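You operate a simulated robot arm through the tools that you are given. There is no shell and no other tool.

You run a simulated robot arm. Do the job below in one go: nothing can be reset, and whatever is moved stays where it is left.

Task
Latch the blue coupling, then feed port 1 with water at 4 bar.
Fine: selector first, then the red main handle, the black pressure knob and the green port handle.

The check looks at the end state, three seconds after you hand in, the way a careful person would. Anything else that was tipped, shoved, dropped, spilled or broken makes it a failure.

Robot
A 6-joint arm with a four-finger gripper, fixed in place. Base frame: the origin is at the foot of the arm, x ahead of it, y to its left, z up. Readings come in m, rad, newtons and seconds.
Its first joint turns from -2.897 to 2.897 rad. Payload 3.43 kg.
The TCP is the grasp point between the finger pads, 0.03 m short of the fingertips. In the tool frame z runs along the fingers and y along their closing line. Largest opening 0.12 m; the body of the gripper starts 0.085 m behind the TCP.
Orientation is that of the tool frame in the base frame, as a unit quaternion [w, x, y, z]. With the fingers straight down and closing along the base's y, the tool's x points along the base's -x, its y along +y and its z along -z.

Tools
- The arm moves only by the tool step_arm. Its arguments are lists of equal length, an entry for each row: "travel": the shift along the tool's x, y, z in m, a list of three; "rot": the turn, a rotation vector about the tool's x, y, z in rad, a list of three; "hand": the closure, from 0 (fully open) to 1 (shut). In form: {"travel": [[dx, dy, dz], ...], "rot": [[rx, ry, rz], ...], "hand": [hand, ...]}. A call has 1 to 20 rows; each row shifts and turns the commanded pose from where the row before left it, along the tool's axes as they then stand. A row lasts 0.2 s, in which the tool goes at most 0.05 m and 0.15 rad; a call with a longer step from one row to the next is refused whole, and so is a gripper value outside its range. A pose out of reach is approached as far as the arm can. The call stops where the force on the tool passes 70 N (or 10 N more than at its start, if that is more) or the arm is blocked; 0.2 s more then pass. Each finger halts on what it meets, pressing with about 36 N; the grip force reading is that of the motor and also rises with nothing between the fingers. The clock runs only during rows and for 0.2 s after the last one: add rows that do not move to give the fingers time. It gives the time, the measured TCP pose, the force on the tool (base axes), the opening and the grip force at its end, in the units of the frame above (readings bear some noise), with the torque about the TCP (base axes, N m) and any sound that the robot's microphone picked up.
- Cameras (640 x 400 px; columns grow to the right, rows downward): "scene" is fixed at [0.0488, 0.6508, 1.464]; the picture's right is [-0.23, -0.97, 0.00], its down [-0.76, 0.18, -0.63] and it looks along [0.61, -0.15, -0.78] (base axes); focal length 214 px, centre (320, 200). "wrist" rides on the gripper at [0.071, -0.017, -0.121] in the tool frame; the picture's right is [0.23, 0.97, 0.00], its down [-0.81, 0.19, -0.55] and it looks along [-0.54, 0.13, 0.83] (tool axes); focal length 275 px, centre (320, 200). There is no depth. A picture from a camera that has moved, and an enlarged one, comes with that camera's place and axes in the base frame and with its lens.
- grab_frame(camera): a new picture of that camera. No time passes.
- close_up(camera, box): a new picture of the part [left, top, right, bottom] of that camera's present view, enlarged. No time passes.
- job_done(): hands the job in; it is judged then, once.

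Places have to be worked out from the pictures, the camera data and where the tool is seen. Open the gripper and draw the arm clear of the work before you hand the job in, unless the task says otherwise.

The tools are called after "Call:" as a command line: name --argument value ..., lists and objects as JSON in quotes. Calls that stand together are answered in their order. step_arm: Moves the arm, as the interface text tells. Its arguments: {"type":"object","properties":{"travel":{"type":"array","items":{"type":"array","items":{"type":"number"}}},"rot":{"type":"array","items":{"type":"array","items":{"type":"number"}}},"hand":{"type":"array","items":{"type":"number"}}},"required":["travel","rot","hand"]} The other tools are called the same way: grab_frame (camera) takes a picture; close_up (camera, box) takes an enlarged picture of a part of a camera's view; job_done () hands the job in.

At the start:

```text
clock: 0.0
tool_pos: [0.3793, 0.437, 1.2556]
orientation: [0.0, 0.0, 1.0, 0.001]
force: [0.6, -0.2, 0.8]
moment: [0.0, -0.01, 0.01]
gripper_width: 0.12
finger_force: 0.1
```

scene: 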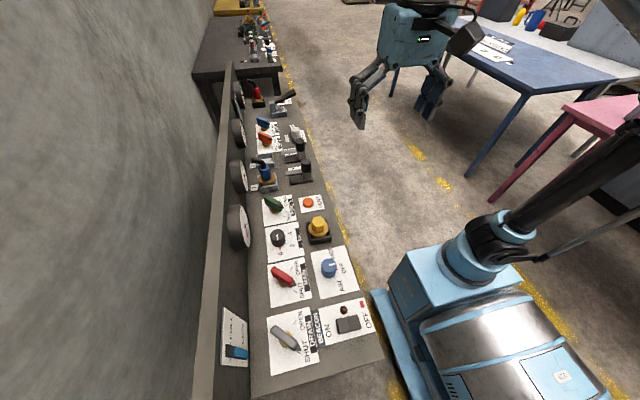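
wrist: 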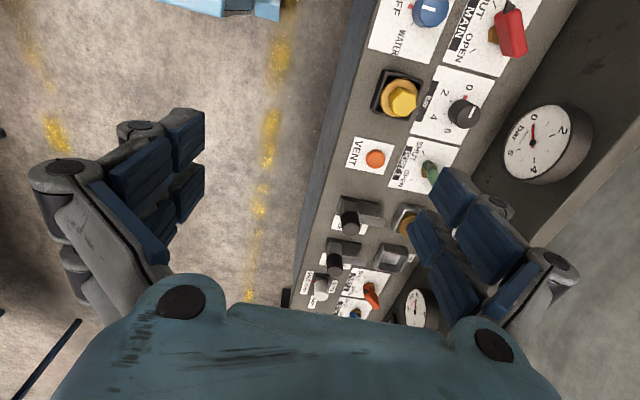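

The panel lies to the robot's left with selector, handles, knobs and couplings. I take enlarged views to identify each control before moving.

Call:
close_up --camera "scene" --box '[230, 70, 350, 190]'

Call:
close_up --camera "scene" --box '[220, 180, 380, 290]'

Call:
close_up --camera "scene" --box '[210, 270, 390, 400]'

Call:
close_up --camera "wrist" --box '[340, 0, 600, 160]'

Call:
close_up --camera "wrist" --box '[280, 130, 480, 330]'

```text
3.33 times, centred on (290, 130) of scene
camera zoom: at [0.0488, 0.6508, 1.464], right [-0.23, -0.97, 0.0], down [-0.76, 0.18, -0.63], along [0.61, -0.15, -0.78], focal length 715 px, centre (420, 433)
```

zoom: 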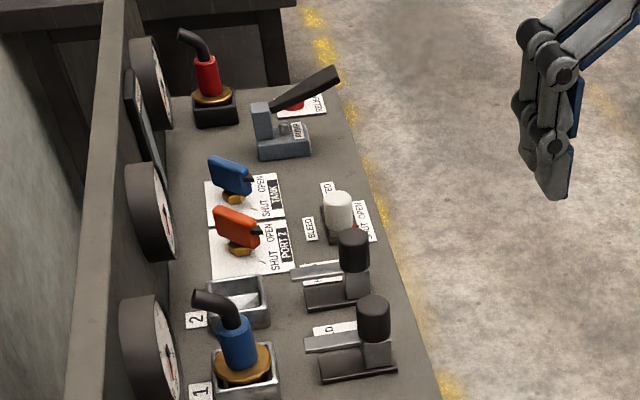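

```text
3.64 times, centred on (300, 235) of scene
camera zoom: at [0.0488, 0.6508, 1.464], right [-0.23, -0.97, 0.0], down [-0.76, 0.18, -0.63], along [0.61, -0.15, -0.78], focal length 780 px, centre (393, 73)
```

zoom: 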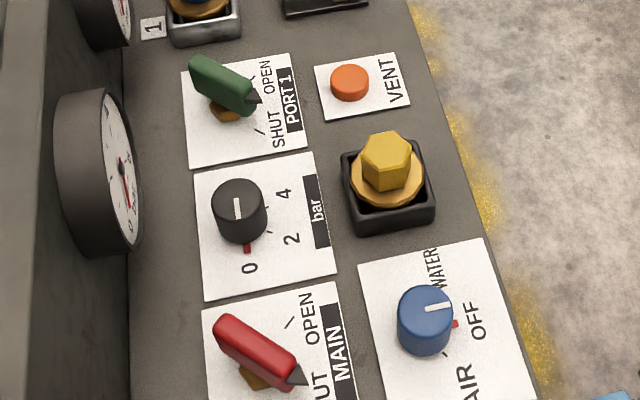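

```text
3.08 times, centred on (300, 335) of scene
camera zoom: at [0.0488, 0.6508, 1.464], right [-0.23, -0.97, 0.0], down [-0.76, 0.18, -0.63], along [0.61, -0.15, -0.78], focal length 660 px, centre (382, -215)
```

zoom: 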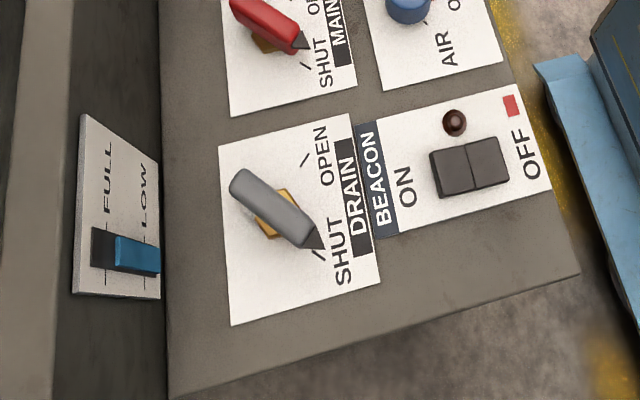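

```text
2.46 times, centred on (470, 80) of wrist
camera zoom: at [0.3081, 0.42, 1.3756], right [-0.23, 0.97, 0.0], down [0.81, 0.19, 0.55], along [0.54, 0.13, -0.83], focal length 678 px, centre (-49, 495)
```

zoom: 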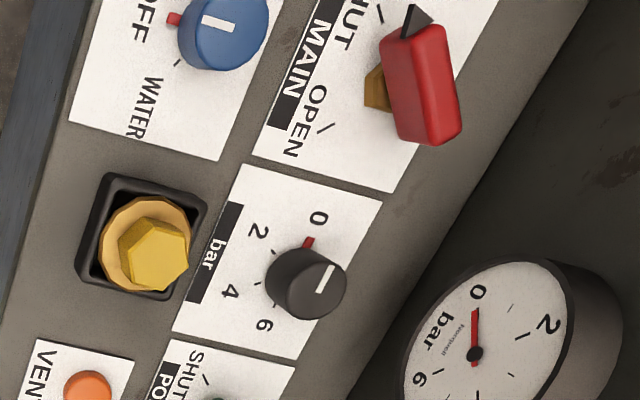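

```text
2.00 times, centred on (380, 230) of wrist
camera zoom: at [0.3081, 0.42, 1.3756], right [-0.23, 0.97, 0.0], down [0.81, 0.19, 0.55], along [0.54, 0.13, -0.83], focal length 551 px, centre (200, 140)
```

zoom: 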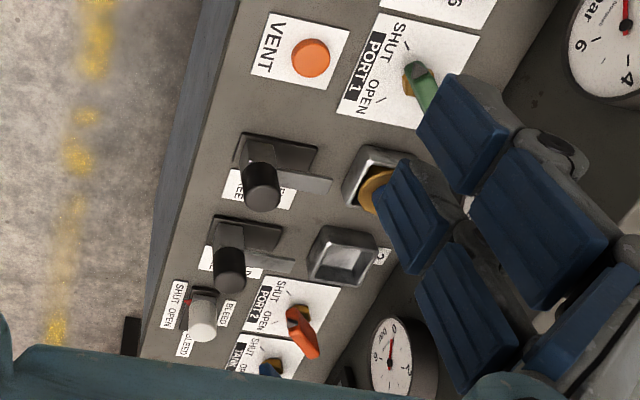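

Triangulating the selector from both views puts the panel near z≈0.87, running along x at y≈0.55–0.75, with the blue coupling near (0.65, 0.71). I move the wrist camera toward the coupling, well above the panel, to read the labels.

Call:
step_arm --travel '[[-0.021, 0.0297, 0.0275], [-0.021, 0.0297, 0.0275], [-0.021, 0.0297, 0.0275], [-0.021, 0.0297, 0.0275], [-0.021, 0.0297, 0.0275], [-0.021, 0.0297, 0.0275], [0, 0, 0]]' --rot '[[0, 0, 0], [0, 0, 0], [0, 0, 0], [0, 0, 0], [0, 0, 0], [0, 0, 0], [0, 0, 0]]' --hand '[0, 0, 0, 0, 0, 0, 0]'

Call:
grab_frame --camera "wrist"

Call:
grab_frame --camera "scene"

```text
clock: 1.6
tool_pos: [0.4922, 0.6157, 1.0955]
orientation: [0.006, 0.0, 1.0, 0.0]
force: [-1.8, 0.1, 0.8]
moment: [0.0, 0.0, -0.02]
gripper_width: 0.1202
finger_force: 0.1
```

```text
taken
camera wrist: at [0.419, 0.5988, 1.2151], right [-0.23, 0.97, 0.0], down [0.8, 0.19, 0.56], along [0.55, 0.13, -0.83], focal length 275 px, centre (320, 200)
```

wrist: 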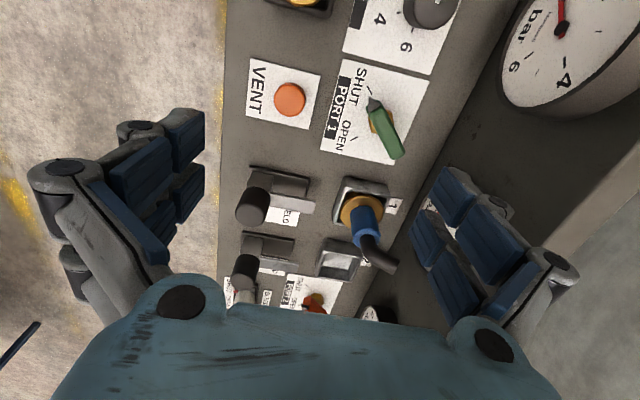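

```text
taken
```

scene: 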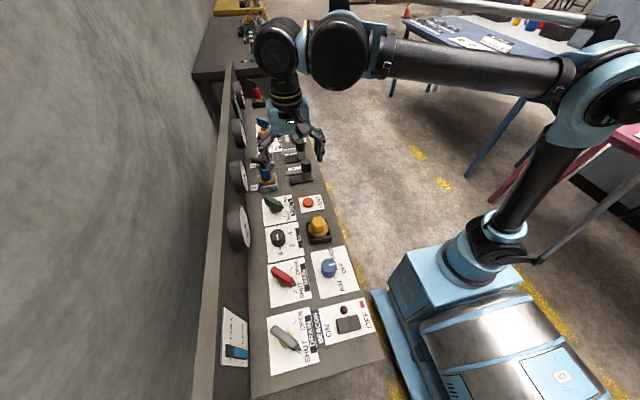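

The coupling and its slide are now in view of the wrist camera. I enlarge these regions to read the labels.

Call:
close_up --camera "wrist" --box '[220, 150, 420, 310]'

Call:
close_up --camera "wrist" --box '[220, 40, 420, 180]'

Call:
close_up --camera "scene" --box '[235, 120, 335, 220]'

```text
2.50 times, centred on (320, 230) of wrist
camera zoom: at [0.419, 0.5988, 1.2151], right [-0.23, 0.97, 0.0], down [0.8, 0.19, 0.56], along [0.55, 0.13, -0.83], focal length 688 px, centre (320, 125)
```

zoom: 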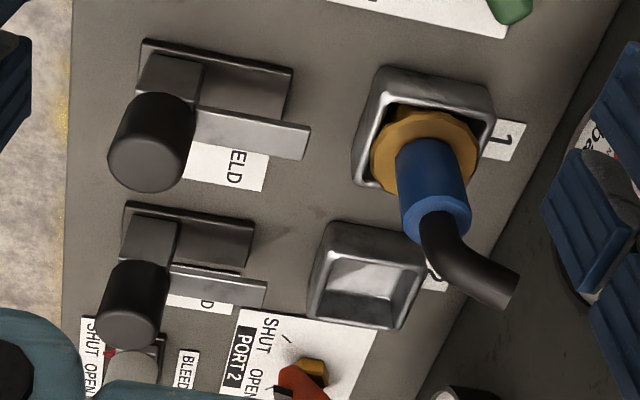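

```text
2.86 times, centred on (320, 110) of wrist
camera zoom: at [0.419, 0.5988, 1.2151], right [-0.23, 0.97, 0.0], down [0.8, 0.19, 0.56], along [0.55, 0.13, -0.83], focal length 786 px, centre (320, 457)
```

zoom: 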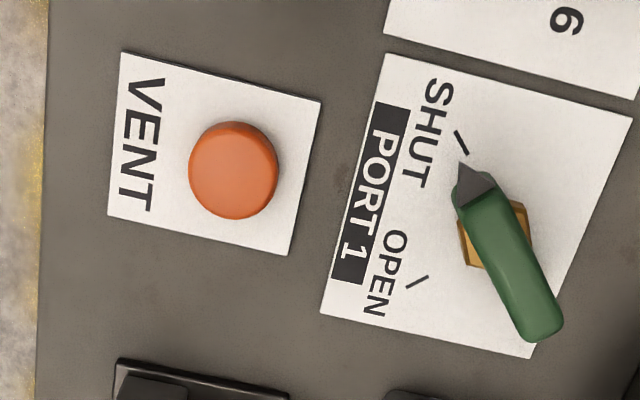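

```text
4.00 times, centred on (285, 170) of scene
camera zoom: at [0.0488, 0.6508, 1.464], right [-0.23, -0.97, 0.0], down [-0.76, 0.18, -0.63], along [0.61, -0.15, -0.78], focal length 858 px, centre (460, 320)
```

zoom: 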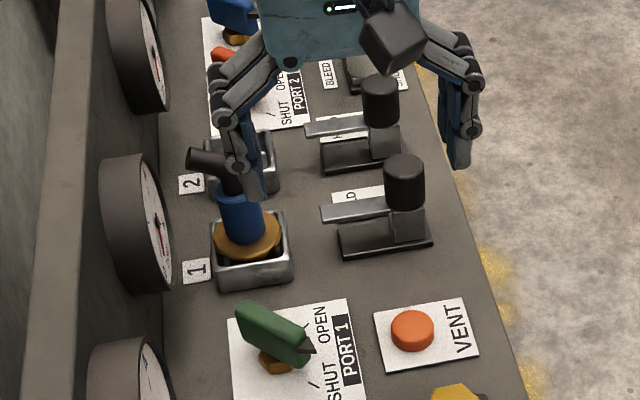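

Each coupling has a slide with a knob; the "HELD" side appears to be toward the socket. I tilt the tool so the wrist camera looks more horizontally, to check how the coupling sits and read the FREE/HELD labels.

Call:
step_arm --travel '[[0, 0, 0], [0, 0, 0], [0, 0, 0], [0, 0, 0], [0, 0, 0], [0.039, -0.008, 0.02], [0.039, -0.008, 0.02], [0, 0, 0]]' --rot '[[0, -0.14, 0], [0, -0.14, 0], [0, -0.14, 0], [0, -0.14, 0], [0, -0.14, 0], [0, 0, 0], [0, 0, 0], [0, 0, 0]]' --hand '[0, 0, 0, 0, 0, 0, 0, 0]'

Call:
grab_frame --camera "wrist"

Call:
grab_frame --camera "scene"

```text
clock: 3.4
tool_pos: [0.4597, 0.5994, 1.0148]
orientation: [0.348, 0.0, 0.937, 0.001]
force: [0.2, -0.1, -0.8]
moment: [-0.02, 0.01, 0.02]
gripper_width: 0.12
finger_force: 0.1
```

```text
taken
camera wrist: at [0.3263, 0.5825, 1.0586], right [-0.17, 0.97, -0.15], down [0.25, 0.19, 0.95], along [0.95, 0.13, -0.28], focal length 275 px, centre (320, 200)
```

wrist: 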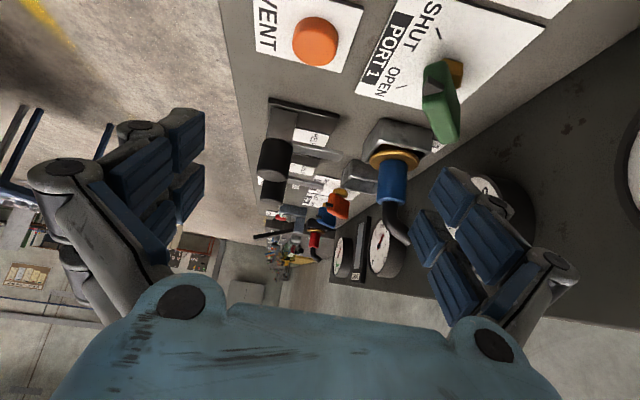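

```text
taken
```

scene: 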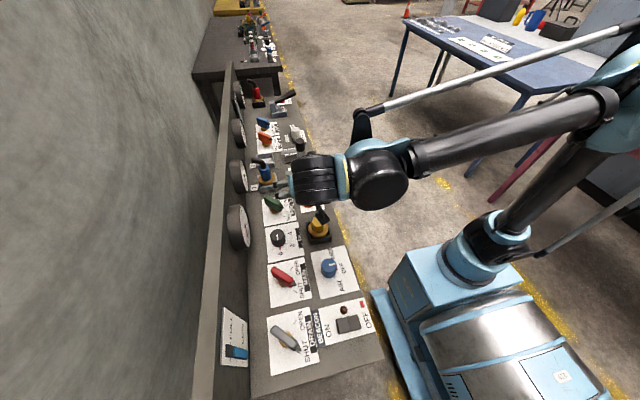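

Call:
close_up --camera "wrist" --box '[240, 85, 460, 250]'

Call:
close_up --camera "wrist" --box '[340, 100, 440, 200]'

Call:
close_up --camera "wrist" --box '[250, 90, 350, 190]'

```text
2.42 times, centred on (350, 168) of wrist
camera zoom: at [0.3263, 0.5825, 1.0586], right [-0.17, 0.97, -0.15], down [0.25, 0.19, 0.95], along [0.95, 0.13, -0.28], focal length 667 px, centre (247, 279)
```

zoom: 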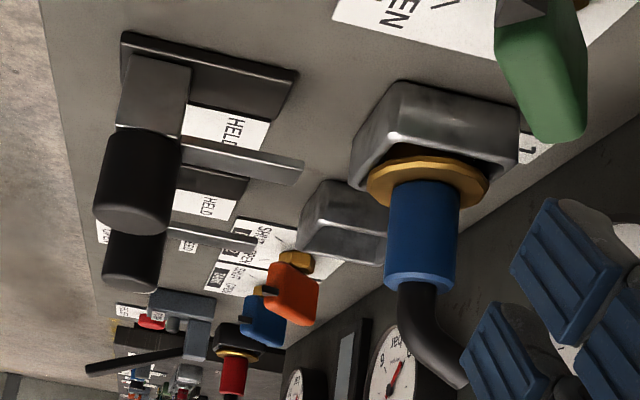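

```text
4.00 times, centred on (390, 150) of wrist
camera zoom: at [0.3263, 0.5825, 1.0586], right [-0.17, 0.97, -0.15], down [0.25, 0.19, 0.95], along [0.95, 0.13, -0.28], focal length 1101 px, centre (40, 400)
```

zoom: 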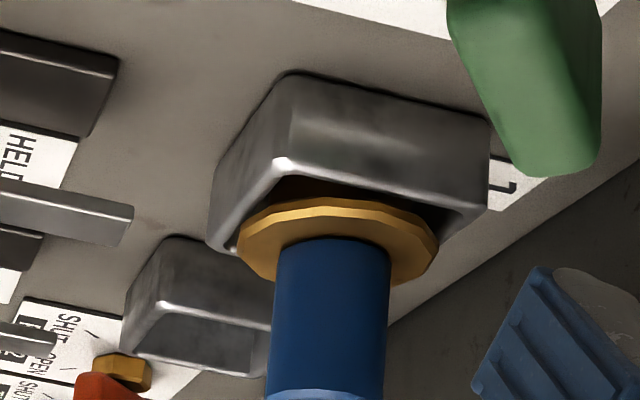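

```text
4.00 times, centred on (300, 140) of wrist
camera zoom: at [0.3263, 0.5825, 1.0586], right [-0.17, 0.97, -0.15], down [0.25, 0.19, 0.95], along [0.95, 0.13, -0.28], focal length 1101 px, centre (400, 440)
```

zoom: 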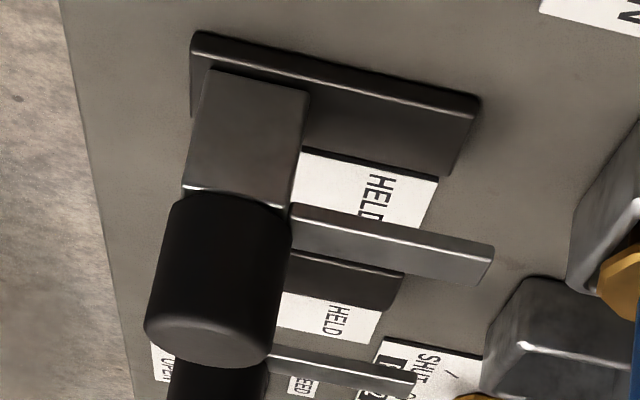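

The flange of the blue coupling sits near the rim of socket 1, and the bolt tongue is at about the same height. I tilt further and lower a bit for a near-horizontal look, to tell whether the coupling is seated below the bolt.

Call:
step_arm --travel '[[0, 0, 0], [0, 0, 0], [0, 0, 0], [0.0464, 0, 0.0124], [0, 0, 0]]' --rot '[[0, -0.1333, 0], [0, -0.1333, 0], [0, -0.1333, 0], [0, 0, 0], [0, 0, 0]]' --hand '[0, 0, 0, 0, 0]'

Call:
grab_frame --camera "wrist"

Call:
close_up --camera "wrist" --box '[250, 60, 450, 200]'

```text
clock: 4.6
tool_pos: [0.4494, 0.6, 0.9675]
orientation: [0.527, 0.0, 0.85, 0.0]
force: [-1.1, 0.1, -0.9]
moment: [-0.03, -0.02, 0.01]
gripper_width: 0.1201
finger_force: 0.1
```

```text
taken
camera wrist: at [0.3096, 0.5821, 0.9568], right [-0.1, 0.97, -0.21], down [-0.14, 0.19, 0.97], along [0.99, 0.13, 0.11], focal length 275 px, centre (320, 200)
```

wrist: 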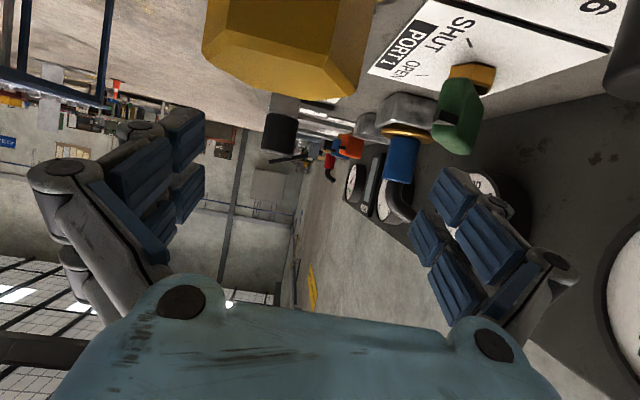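

```text
2.86 times, centred on (350, 130) of wrist
camera zoom: at [0.3096, 0.5821, 0.9568], right [-0.1, 0.97, -0.21], down [-0.14, 0.19, 0.97], along [0.99, 0.13, 0.11], focal length 786 px, centre (234, 400)
```

zoom: 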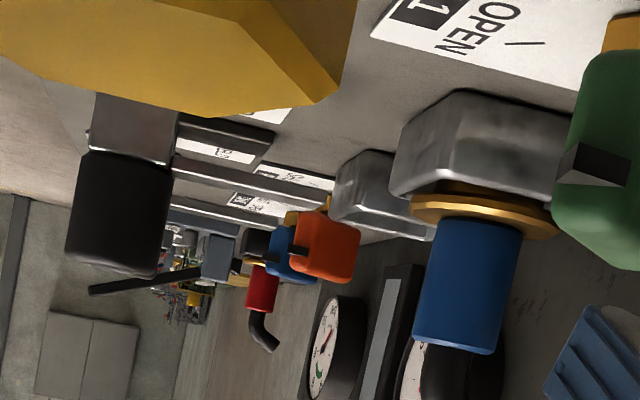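

Call:
close_up --camera "wrist" --box '[370, 85, 450, 155]'

Call:
close_up --camera "wrist" --box '[250, 90, 360, 180]'

```text
5.71 times, centred on (410, 120) of wrist
camera zoom: at [0.3096, 0.5821, 0.9568], right [-0.1, 0.97, -0.21], down [-0.14, 0.19, 0.97], along [0.99, 0.13, 0.11], focal length 1573 px, centre (-194, 657)
```

zoom: 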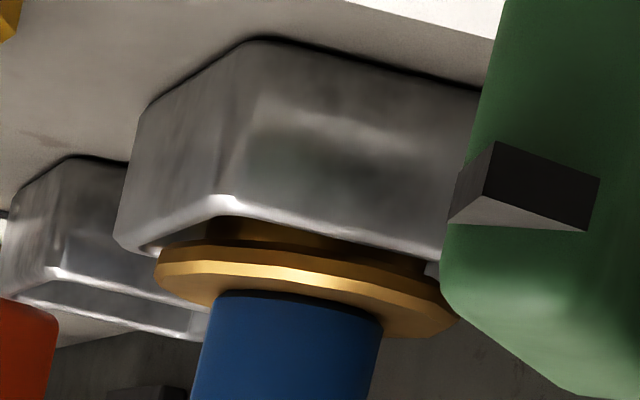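

```text
4.44 times, centred on (305, 135) of wrist
camera zoom: at [0.3096, 0.5821, 0.9568], right [-0.1, 0.97, -0.21], down [-0.14, 0.19, 0.97], along [0.99, 0.13, 0.11], focal length 1224 px, centre (387, 489)
```

zoom: 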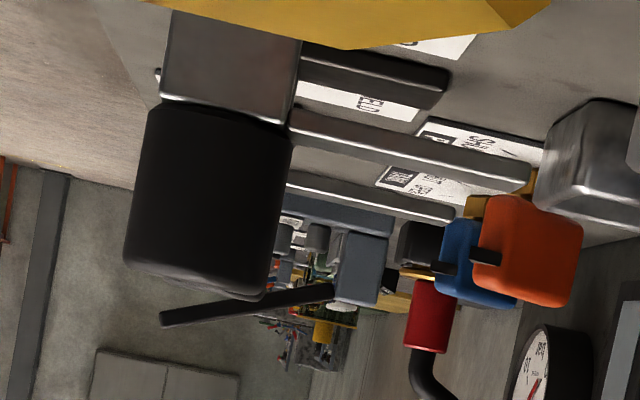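

From the low view, the flange top is at z≈0.900 and the bolt tongue spans about 0.901–0.907, so the bolt should slide over the flange toward the socket ("HELD" side). I raise the tool, return it upright, close the fingers and place it over the -y side of slide 1's knob.

Call:
step_arm --travel '[[-0.0386, 0, -0.0197], [-0.0386, 0, -0.0197], [-0.0386, 0, -0.0197], [0, 0, 0], [0, 0, 0], [0, 0, 0], [0, 0, 0], [0, 0, 0], [0, 0, 0], [0, 0, 0], [0, 0, 0], [-0.036, -0.022, 0], [-0.036, -0.022, 0], [-0.036, -0.022, 0], [-0.036, -0.022, 0], [-0.036, -0.022, 0], [0, 0, 0]]' --rot '[[0, 0, 0], [0, 0, 0], [0, 0, 0], [0, 0.1387, 0], [0, 0.1387, 0], [0, 0.1387, 0], [0, 0.1387, 0], [0, 0.1387, 0], [0, 0.1387, 0], [0, 0.1387, 0], [0, 0.1387, 0], [0, 0, 0], [0, 0, 0], [0, 0, 0], [0, 0, 0], [0, 0, 0], [0, 0, 0]]' --hand '[0, 0, 0, 0, 0, 0, 0, 0, 0, 0, 0.5, 1, 1, 1, 1, 1, 1]'

Call:
grab_frame --camera "wrist"

Call:
grab_frame --camera "scene"

```text
clock: 8.2
tool_pos: [0.6287, 0.4882, 1.0997]
orientation: [0.001, 0.001, 1.0, 0.001]
force: [-0.1, 1.2, 0.1]
moment: [0.0, -0.01, -0.04]
gripper_width: 0.0
finger_force: 33.4
```

```text
taken
camera wrist: at [0.5571, 0.4713, 1.2194], right [-0.23, 0.97, 0.0], down [0.81, 0.19, 0.55], along [0.54, 0.13, -0.83], focal length 275 px, centre (320, 200)
```

wrist: 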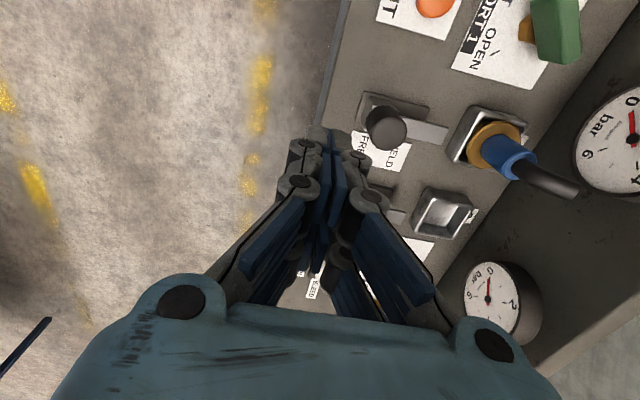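

```text
taken
```

scene: 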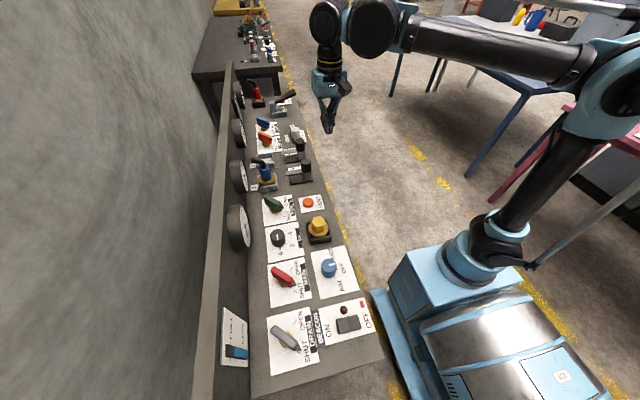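

The closed fingers are clear over the bench edge. I zoom on the slide to read FREE/HELD and measure the knob position.

Call:
close_up --camera "wrist" --box '[320, 70, 540, 230]'

Call:
close_up --camera "scene" --box '[245, 120, 345, 220]'

```text
2.50 times, centred on (430, 150) of wrist
camera zoom: at [0.5571, 0.4713, 1.2194], right [-0.23, 0.97, 0.0], down [0.81, 0.19, 0.55], along [0.54, 0.13, -0.83], focal length 688 px, centre (45, 325)
```

zoom: 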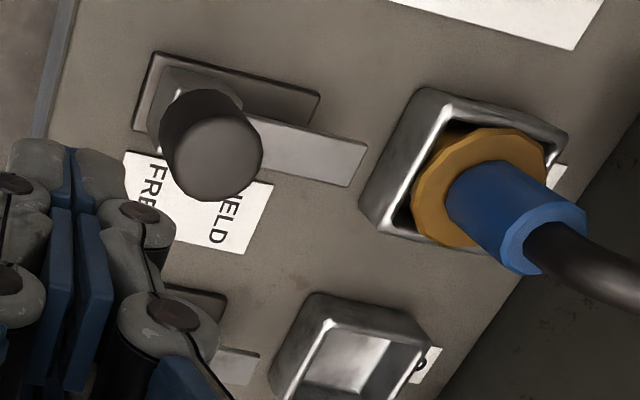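

```text
4.00 times, centred on (295, 170) of scene
camera zoom: at [0.0488, 0.6508, 1.464], right [-0.23, -0.97, 0.0], down [-0.76, 0.18, -0.63], along [0.61, -0.15, -0.78], focal length 858 px, centre (420, 320)
```

zoom: 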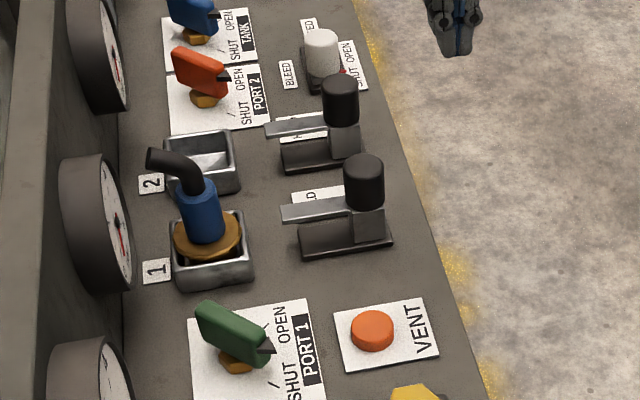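

FREE is on the -y side and HELD toward the socket, so the slide goes +y. Knob 1 is at about (0.634, 0.564), top z≈0.95; I lower the closed fingers beside it at y≈0.488 and approach.

Call:
step_arm --travel '[[-0.004, 0, 0.0385], [0, 0, 0.0385], [0, 0, 0.0385], [0, 0, 0.0385], [0, 0.02, 0], [0, 0.015, 0], [0, 0, 0]]' --rot '[[0, 0, 0], [0, 0, 0], [0, 0, 0], [0, 0, 0], [0, 0, 0], [0, 0, 0], [0, 0, 0]]' --hand '[1, 1, 1, 1, 1, 1, 1]'

Call:
grab_frame --camera "wrist"

Call:
close_up --camera "scene" --box '[245, 100, 345, 200]'

```text
clock: 9.8
tool_pos: [0.6341, 0.5241, 0.9436]
orientation: [0.001, 0.0, 1.0, 0.0]
force: [-0.3, -1.0, 0.2]
moment: [0.02, 0.0, -0.02]
gripper_width: 0.0
finger_force: 33.6
```

```text
taken
camera wrist: at [0.5613, 0.5074, 1.0644], right [-0.23, 0.97, 0.0], down [0.81, 0.19, 0.55], along [0.54, 0.13, -0.83], focal length 275 px, centre (320, 200)
```

wrist: 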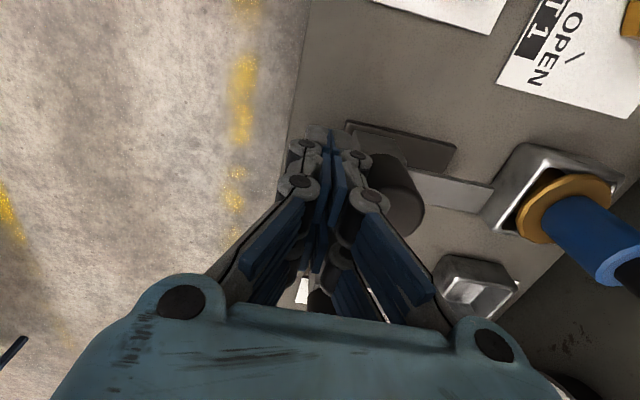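

```text
4.00 times, centred on (295, 150) of scene
camera zoom: at [0.0488, 0.6508, 1.464], right [-0.23, -0.97, 0.0], down [-0.76, 0.18, -0.63], along [0.61, -0.15, -0.78], focal length 858 px, centre (420, 400)
```

zoom: 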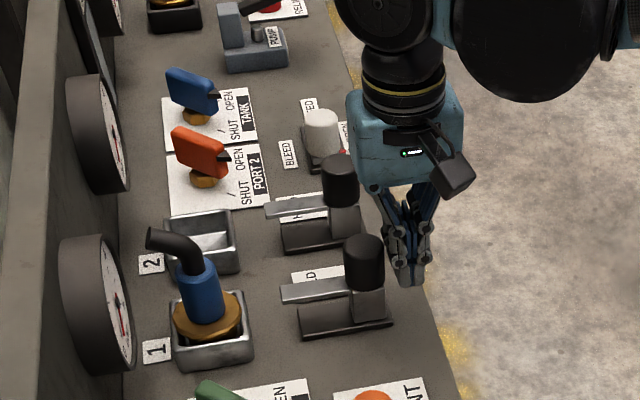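

The fingers are level with the knob on its -y side. I push slowly in +y and watch force and sound.

Call:
step_arm --travel '[[0, 0.008, 0], [0, 0.008, 0], [0, 0.008, 0], [0, 0.008, 0], [0, 0.006, 0], [0, 0, 0]]' --rot '[[0, 0, 0], [0, 0, 0], [0, 0, 0], [0, 0, 0], [0, 0, 0], [0, 0, 0]]' --hand '[1, 1, 1, 1, 1, 1]'

Call:
close_up --camera "scene" --box '[245, 100, 345, 200]'

```text
clock: 11.2
tool_pos: [0.6326, 0.5622, 0.9454]
orientation: [0.001, 0.0, 1.0, 0.001]
force: [-0.2, -0.5, 0.0]
moment: [0.01, 0.0, 0.0]
gripper_width: 0.0
finger_force: 33.7
```

```text
4.00 times, centred on (295, 150) of scene
camera zoom: at [0.0488, 0.6508, 1.464], right [-0.23, -0.97, 0.0], down [-0.76, 0.18, -0.63], along [0.61, -0.15, -0.78], focal length 858 px, centre (420, 400)
```

zoom: 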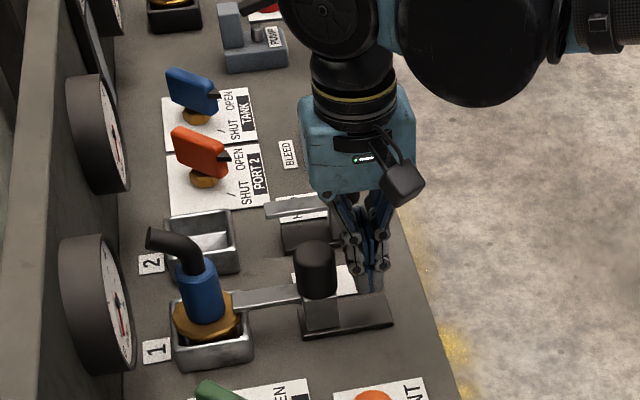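

The slide has moved almost to the socket end and the bolt is over the flange. I press on in small steps to reach the end stop.

Call:
step_arm --travel '[[0, 0.004, 0], [0, 0.004, 0], [0, 0.004, 0], [0, 0.004, 0], [0, 0, 0]]' --rot '[[0, 0, 0], [0, 0, 0], [0, 0, 0], [0, 0, 0], [0, 0, 0]]' --hand '[1, 1, 1, 1, 1]'

Call:
close_up --camera "scene" --box '[245, 100, 345, 200]'

Call:
grab_frame --camera "wrist"

```text
clock: 12.4
tool_pos: [0.6183, 0.5739, 0.9538]
orientation: [0.005, 0.0, 1.0, -0.003]
force: [-13.4, -15.5, 9.1]
moment: [0.16, -0.06, -0.01]
gripper_width: 0.0
finger_force: 33.4
stopped in row 5: the force on the tool passed its limit at 73 N (the readings are from after the stop); the commanded pose is now the measured one
```

```text
4.00 times, centred on (295, 150) of scene
camera zoom: at [0.0488, 0.6508, 1.464], right [-0.23, -0.97, 0.0], down [-0.76, 0.18, -0.63], along [0.61, -0.15, -0.78], focal length 858 px, centre (420, 400)
```

zoom: 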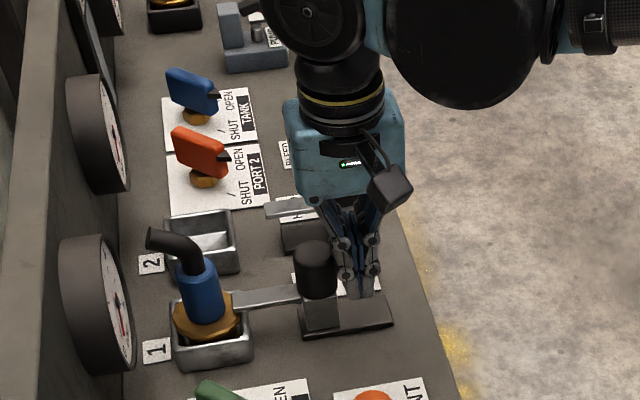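

```text
taken
camera wrist: at [0.5457, 0.5577, 1.0729], right [-0.23, 0.97, -0.01], down [0.81, 0.19, 0.56], along [0.55, 0.12, -0.83], focal length 275 px, centre (320, 200)
```

wrist: 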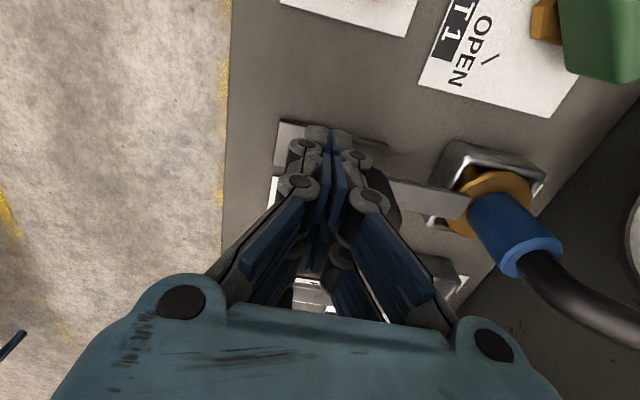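

The slide hit its end stop (73 N), with the bolt lying over the flange. I back off in -y, rise and inspect.

Call:
step_arm --travel '[[0, -0.02, 0], [0, -0.03, 0], [0, -0.02, -0.01], [0, 0, -0.045], [0, 0, -0.045], [0, 0, -0.045], [0, 0, 0]]' --rot '[[0, 0, 0], [0, 0, 0], [0, 0, 0], [0, 0, 0], [0, 0, 0], [0, 0, 0], [0, 0, 0]]' --hand '[1, 1, 1, 1, 1, 1, 1]'

Call:
close_up --camera "scene" --box '[235, 120, 335, 220]'

Call:
close_up --camera "wrist" --box '[300, 40, 520, 220]'

```text
clock: 14.0
tool_pos: [0.6202, 0.5061, 1.0964]
orientation: [0.006, 0.0, 1.0, -0.002]
force: [0.2, 0.5, 1.0]
moment: [0.02, 0.02, -0.02]
gripper_width: 0.0001
finger_force: 33.2
```

```text
4.00 times, centred on (285, 170) of scene
camera zoom: at [0.0488, 0.6508, 1.464], right [-0.23, -0.97, 0.0], down [-0.76, 0.18, -0.63], along [0.61, -0.15, -0.78], focal length 858 px, centre (460, 320)
```

zoom: 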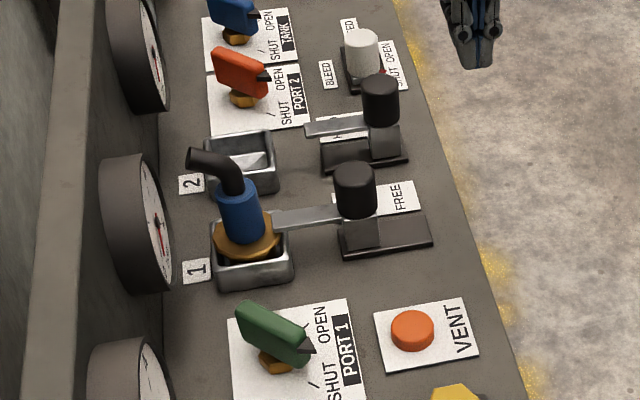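

```text
2.22 times, centred on (410, 130) of wrist
camera zoom: at [0.5473, 0.49, 1.2162], right [-0.23, 0.97, -0.01], down [0.8, 0.19, 0.56], along [0.55, 0.12, -0.83], focal length 612 px, centre (120, 356)
```

zoom: 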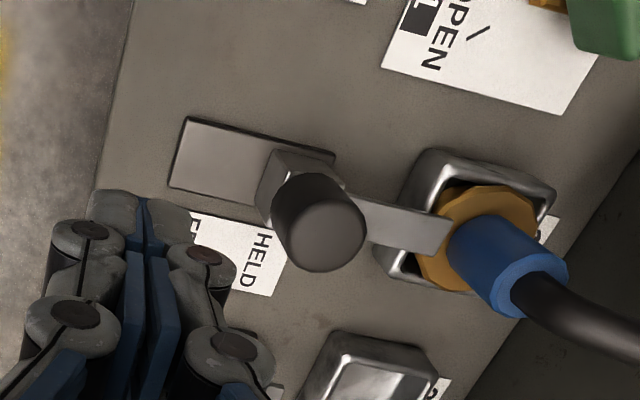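

Slide 1 now stands at HELD with the bolt over the blue coupling's flange. Next I travel at a safe height to view the selector, the main handle and the pressure knob.

Call:
step_arm --travel '[[0.0467, 0.0015, -0.004], [0.0467, 0.0015, -0.004], [0.0467, 0.0015, -0.004], [0.0467, 0.0015, -0.004], [0.0467, 0.0015, -0.004], [0.0467, 0.0015, -0.004], [0.0467, 0.0015, -0.004], [0.0467, 0.0015, -0.004], [0.0467, 0.0015, -0.004], [0, 0, 0]]' --rot '[[-0.004, 0.012, 0], [0, 0, 0], [0, 0, 0], [0, 0, 0], [0, 0, 0], [0, 0, 0], [0, 0, 0], [0, 0, 0], [0, 0, 0], [0, 0, 0]]' --hand '[1, 1, 1, 1, 1, 1, 1, 1, 1, 1]'

Call:
grab_frame --camera "wrist"

Call:
grab_frame --camera "scene"

```text
clock: 16.2
tool_pos: [0.199, 0.5206, 1.1303]
orientation: [0.0, 0.001, 1.0, 0.0]
force: [0.2, 0.8, 0.0]
moment: [0.0, -0.04, 0.0]
gripper_width: 0.0002
finger_force: 33.2
```

```text
taken
camera wrist: at [0.1274, 0.5044, 1.2513], right [-0.23, 0.97, 0.0], down [0.81, 0.19, 0.55], along [0.54, 0.13, -0.83], focal length 275 px, centre (320, 200)
```

wrist: 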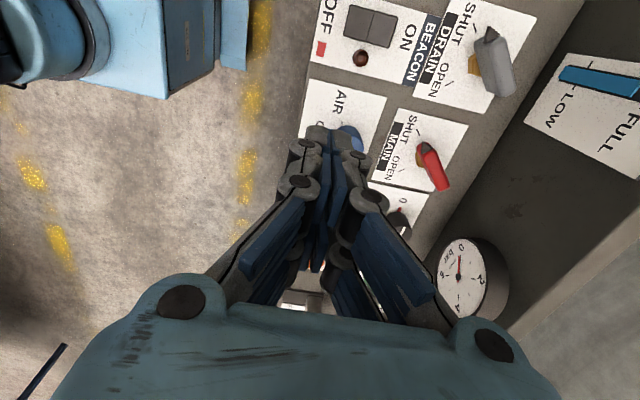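

```text
taken
```

scene: 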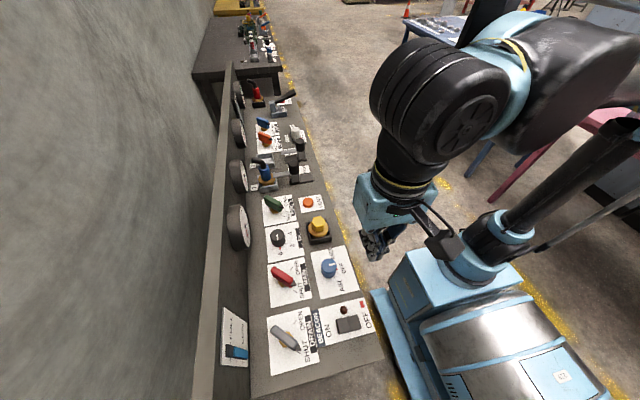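

The closed fingers hide the selector; I open the gripper (free air) and look again.

Call:
step_arm --travel '[[0, 0, 0], [0, 0, 0], [0, 0, 0]]' --rot '[[0, 0, 0], [0, 0, 0], [0, 0, 0]]' --hand '[0, 0, 0]'

Call:
grab_frame --camera "wrist"

Call:
close_up --camera "wrist" --box '[270, 70, 470, 260]'

Call:
close_up --camera "scene" --box '[255, 210, 375, 310]'

```text
clock: 17.0
tool_pos: [0.1992, 0.5211, 1.1307]
orientation: [0.0, 0.0, 1.0, -0.001]
force: [-0.4, 0.5, -0.1]
moment: [0.02, -0.02, -0.01]
gripper_width: 0.1199
finger_force: 0.0
```

```text
taken
camera wrist: at [0.1277, 0.5043, 1.2513], right [-0.23, 0.97, 0.0], down [0.81, 0.19, 0.55], along [0.54, 0.13, -0.83], focal length 275 px, centre (320, 200)
```

wrist: 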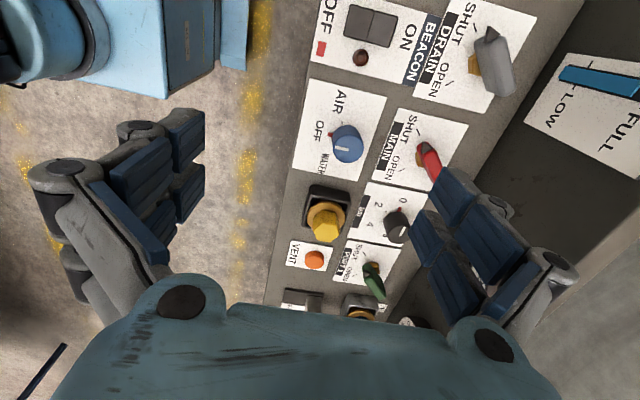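

```text
2.11 times, centred on (370, 165) of wrist
camera zoom: at [0.1277, 0.5043, 1.2513], right [-0.23, 0.97, 0.0], down [0.81, 0.19, 0.55], along [0.54, 0.13, -0.83], focal length 580 px, centre (215, 274)
```

zoom: 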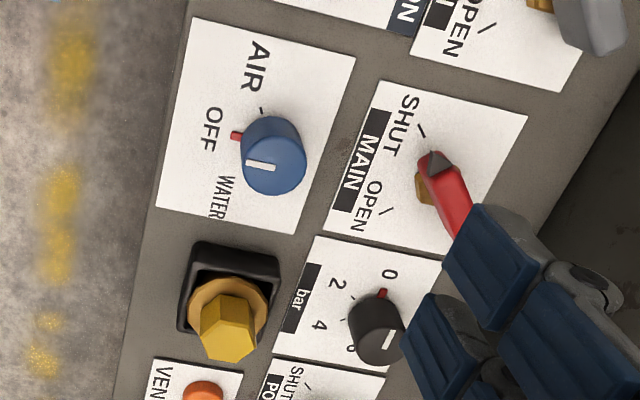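

```text
4.00 times, centred on (315, 260) of scene
camera zoom: at [0.0488, 0.6508, 1.464], right [-0.23, -0.97, 0.0], down [-0.76, 0.18, -0.63], along [0.61, -0.15, -0.78], focal length 858 px, centre (340, -40)
```

zoom: 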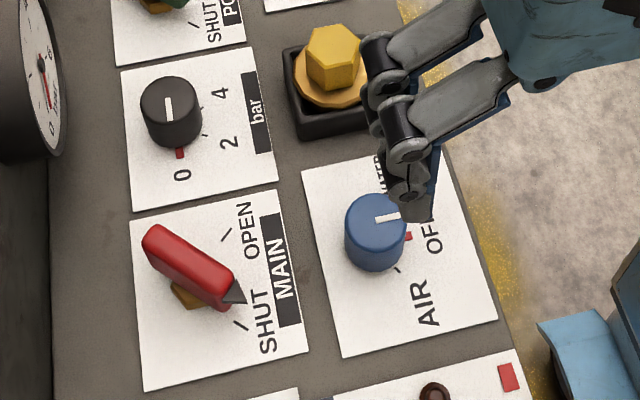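

The selector points at OFF (-y); WATER is about 60° counter-clockwise (toward +x), with its axis near (0.265, 0.577) and top z≈0.912. I move above it, partly close the gripper and pre-turn the tool by -30°.

Call:
step_arm --travel '[[-0.0165, 0.014, 0.0325], [-0.0165, 0.014, 0.0325], [-0.0165, 0.014, 0.0325], [-0.0165, 0.014, 0.0325], [0, 0, 0]]' --rot '[[0, 0, 0], [0, 0, 0], [0, 0, 0], [0, 0, 0], [0, 0, 0]]' --hand '[0.35, 0.35, 0.35, 0.35, 0.35]'

Call:
grab_frame --camera "wrist"

Call:
close_up --camera "scene" --box '[255, 210, 375, 310]'

```text
clock: 18.2
tool_pos: [0.2658, 0.5777, 1.0023]
orientation: [0.0, 0.001, 1.0, 0.0]
force: [-0.2, 0.0, 0.1]
moment: [0.0, 0.01, 0.0]
gripper_width: 0.078
finger_force: 0.0
```

```text
taken
camera wrist: at [0.1941, 0.5605, 1.1221], right [-0.23, 0.97, 0.0], down [0.81, 0.19, 0.55], along [0.54, 0.13, -0.83], focal length 275 px, centre (320, 200)
```

wrist: 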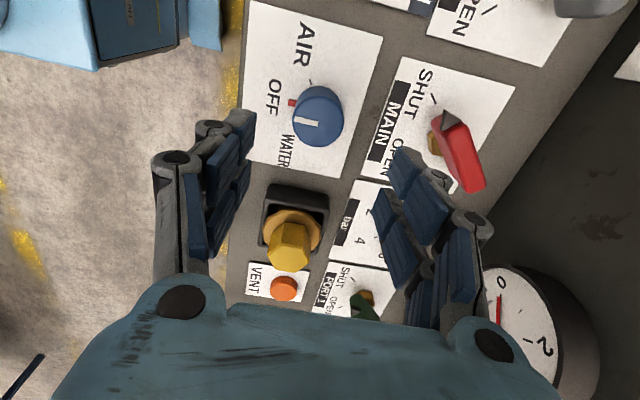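

```text
4.00 times, centred on (315, 260) of scene
camera zoom: at [0.0488, 0.6508, 1.464], right [-0.23, -0.97, 0.0], down [-0.76, 0.18, -0.63], along [0.61, -0.15, -0.78], focal length 858 px, centre (340, -40)
```

zoom: 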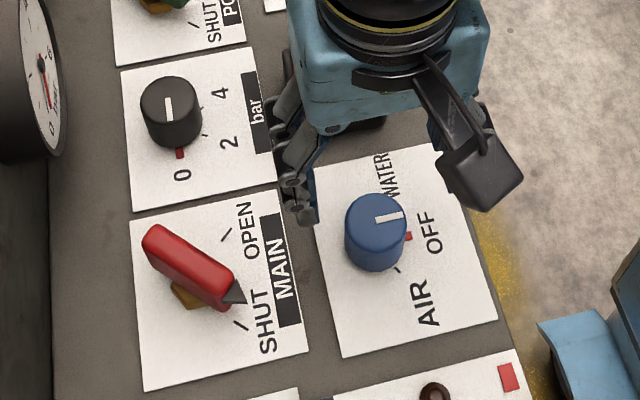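

Call:
close_up --camera "wrist" --box '[250, 50, 390, 190]'

```text
2.86 times, centred on (320, 120) of wrist
camera zoom: at [0.1941, 0.5605, 1.1221], right [-0.23, 0.97, 0.0], down [0.81, 0.19, 0.55], along [0.54, 0.13, -0.83], focal length 786 px, centre (320, 429)
```

zoom: 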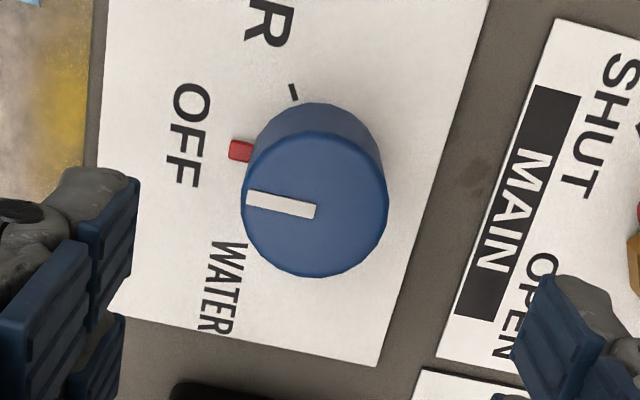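

The knob's axis refines to (0.260, 0.575), top z≈0.913, diameter 0.039, panel z≈0.875; OFF→AIR measures 60°, so WATER should be +60°. I centre, pre-turn -30° and lower around the knob with TCP at z≈0.914.

Call:
step_arm --travel '[[0.006, -0.003, 0], [0, 0, 0], [0, 0, 0], [0, 0, 0], [0, 0, 0.03], [0, 0, 0.03], [0, 0, 0.028], [0, 0, 0]]' --rot '[[0, 0, 0.13], [0, 0, 0.13], [0, 0, 0.13], [0, 0, 0.13], [0, 0, 0], [0, 0, 0], [0, 0, 0], [0, 0, 0]]' --hand '[0.35, 0.35, 0.35, 0.35, 0.35, 0.35, 0.35, 0.35]'

Call:
grab_frame --camera "wrist"

Call:
close_up --camera "scene" --box '[255, 210, 375, 310]'

```text
clock: 20.0
tool_pos: [0.2602, 0.574, 0.9143]
orientation: [0.0, 0.258, 0.966, 0.0]
force: [-0.7, -0.5, -0.3]
moment: [0.01, -0.01, 0.01]
gripper_width: 0.0781
finger_force: 0.1
```

```text
taken
camera wrist: at [0.19, 0.5945, 1.0344], right [0.29, 0.96, 0.0], down [0.8, -0.24, 0.55], along [0.53, -0.16, -0.83], focal length 275 px, centre (320, 200)
```

wrist: 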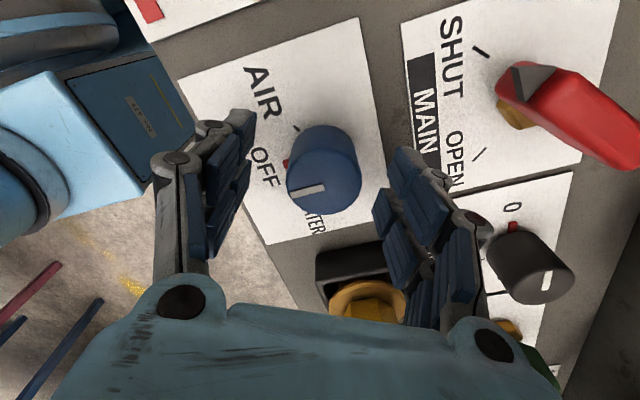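

```text
4.00 times, centred on (315, 260) of scene
camera zoom: at [0.0488, 0.6508, 1.464], right [-0.23, -0.97, 0.0], down [-0.76, 0.18, -0.63], along [0.61, -0.15, -0.78], focal length 858 px, centre (340, -40)
```

zoom: 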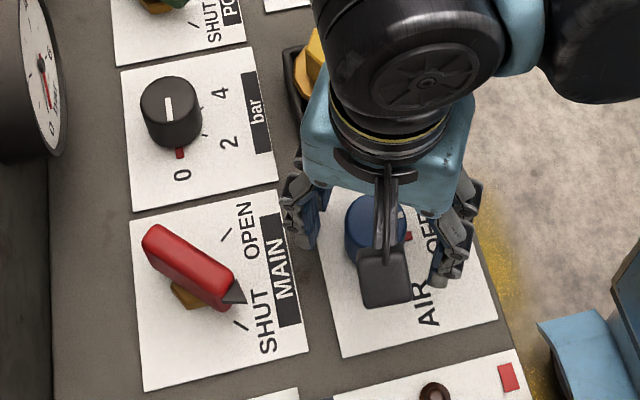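

Call:
close_up --camera "wrist" --box '[240, 100, 440, 260]'

```text
2.50 times, centred on (340, 180) of wrist
camera zoom: at [0.19, 0.5945, 1.0344], right [0.29, 0.96, 0.0], down [0.8, -0.24, 0.55], along [0.53, -0.16, -0.83], focal length 688 px, centre (270, 250)
```

zoom: 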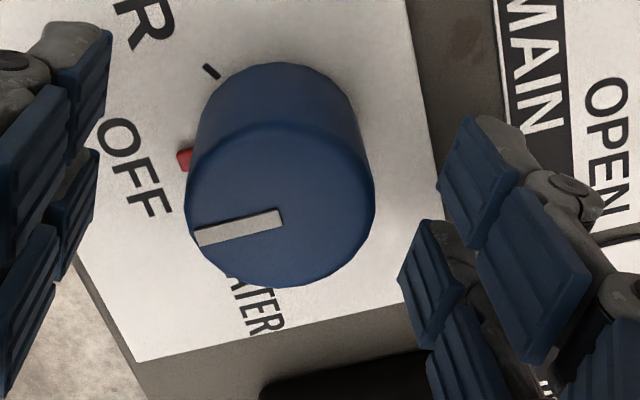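

The fingers straddle the knob within a couple of mm. I nudge slightly, close on it, then check the grip before turning.

Call:
step_arm --travel '[[0.002, 0.001, 0], [0, 0, 0], [0, 0, 0], [0, 0, 0]]' --rot '[[0, 0, 0], [0, 0, 0], [0, 0, 0], [0, 0, 0]]' --hand '[0.35, 0.7, 0.75, 0.8]'

Call:
close_up --camera "wrist" --box '[240, 100, 440, 260]'

```text
clock: 21.0
tool_pos: [0.259, 0.5773, 0.9156]
orientation: [0.001, 0.258, 0.966, 0.001]
force: [14.5, 25.9, 10.7]
moment: [0.85, -0.71, 0.1]
gripper_width: 0.041
finger_force: 45.0
```

```text
2.50 times, centred on (340, 180) of wrist
camera zoom: at [0.1892, 0.5975, 1.0345], right [0.29, 0.96, 0.0], down [0.8, -0.24, 0.55], along [0.53, -0.16, -0.83], focal length 688 px, centre (270, 250)
```

zoom: 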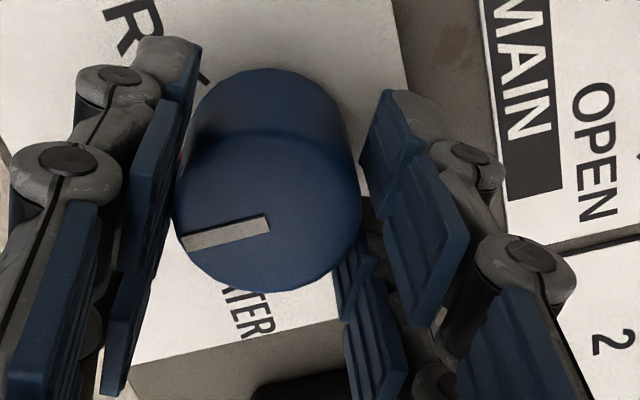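

The grip holds the 0.041 m knob but shows ~30 N sideways along the closing line: the knob sits a few mm further along tool +y. I shift the command that way to relieve it.

Call:
step_arm --travel '[[0, 0.002, 0], [0, 0.0015, 0], [0, 0, 0]]' --rot '[[0, 0, 0], [0, 0, 0], [0, 0, 0]]' --hand '[0.8, 0.8, 0.8]'

```text
clock: 21.8
tool_pos: [0.2599, 0.5763, 0.9131]
orientation: [0.0, 0.258, 0.966, -0.001]
force: [2.4, -13.2, 5.8]
moment: [-0.97, -0.24, -0.01]
gripper_width: 0.0408
finger_force: 45.0
```

Side force is now small. I turn the knob counter-clockwise (base view) in small steps, first 30°.

Call:
step_arm --travel '[[0, -0.001, 0], [0, 0, 0], [0, 0, 0], [0, 0, 0], [0, 0, 0], [0, 0, 0]]' --rot '[[0, 0, 0], [0, 0, -0.13], [0, 0, -0.13], [0, 0, -0.13], [0, 0, -0.13], [0, 0, 0]]' --hand '[0.8, 0.8, 0.8, 0.8, 0.8, 0.8]'

Call:
close_up --camera "wrist" --box '[240, 100, 440, 260]'

```text
clock: 23.2
tool_pos: [0.2596, 0.5754, 0.9151]
orientation: [0.0, 0.0, 1.0, -0.001]
force: [1.5, -52.0, -21.8]
moment: [-1.09, 0.08, -0.2]
gripper_width: 0.0405
finger_force: 44.9
```

```text
2.50 times, centred on (340, 180) of wrist
camera zoom: at [0.1883, 0.5587, 1.0348], right [-0.23, 0.97, 0.0], down [0.81, 0.19, 0.55], along [0.54, 0.12, -0.83], focal length 688 px, centre (270, 250)
```

zoom: 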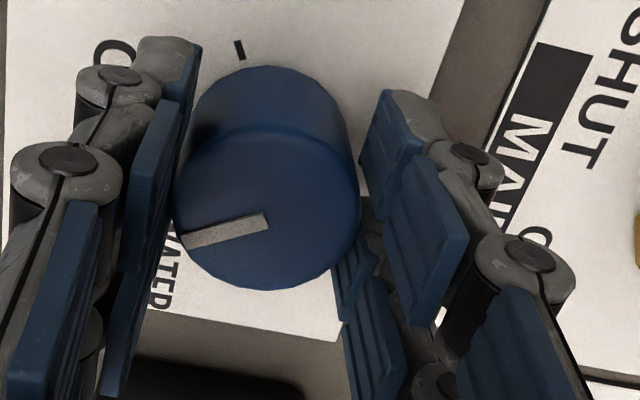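

The knob followed by 30° (pointer now between OFF and WATER). A side force of -52 N in y built up, so I relax the command by 2 mm toward -y before continuing.

Call:
step_arm --travel '[[0, -0.002, 0], [0, 0, 0]]' --rot '[[0, 0, 0], [0, 0, 0]]' --hand '[0.8, 0.8]'

```text
clock: 23.8
tool_pos: [0.2594, 0.5743, 0.9148]
orientation: [-0.001, 0.002, 1.0, 0.0]
force: [4.3, -32.1, -15.7]
moment: [-0.98, 0.3, -0.11]
gripper_width: 0.0403
finger_force: 44.4
```

Call:
step_arm --travel '[[0, -0.002, 0], [0, 0, 0], [0, 0, 0]]' --rot '[[0, 0, 0], [0, 0, 0], [0, 0, 0]]' --hand '[0.8, 0.8, 0.8]'

```text
clock: 24.6
tool_pos: [0.2602, 0.5751, 0.9152]
orientation: [0.0, 0.0, 1.0, 0.001]
force: [11.5, 10.4, -2.1]
moment: [0.74, -0.12, 0.05]
gripper_width: 0.0403
finger_force: 45.1
```

Side force is down to about 10 N. I turn the remaining 30°.

Call:
step_arm --travel '[[0, 0.0005, 0], [0, 0, 0], [0, 0, 0], [0, 0, 0], [0, 0, 0]]' --rot '[[0, 0, -0.13], [0, 0, -0.13], [0, 0, -0.13], [0, 0, -0.137], [0, 0, 0]]' --hand '[0.8, 0.8, 0.8, 0.8, 0.8]'

Call:
close_up --camera "wrist" --box '[240, 80, 440, 260]'

```text
clock: 25.8
tool_pos: [0.26, 0.5728, 0.9148]
orientation: [0.0, -0.259, 0.966, 0.0]
force: [25.0, 5.8, 20.1]
moment: [0.11, -0.7, -0.57]
gripper_width: 0.0403
finger_force: 45.1
```

```text
2.22 times, centred on (340, 170) of wrist
camera zoom: at [0.2069, 0.5232, 1.0349], right [-0.69, 0.73, 0.0], down [0.61, 0.57, 0.55], along [0.4, 0.38, -0.83], focal length 612 px, centre (276, 267)
```

zoom: 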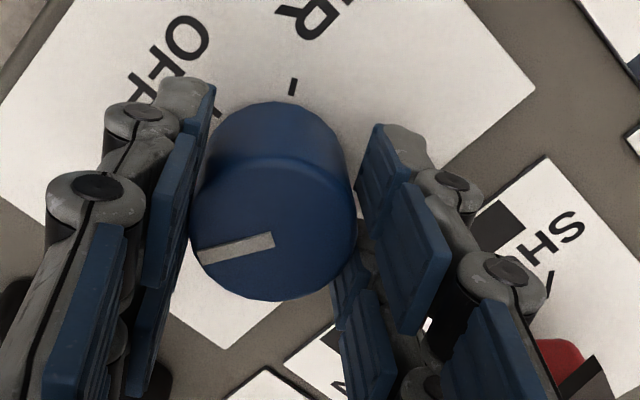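

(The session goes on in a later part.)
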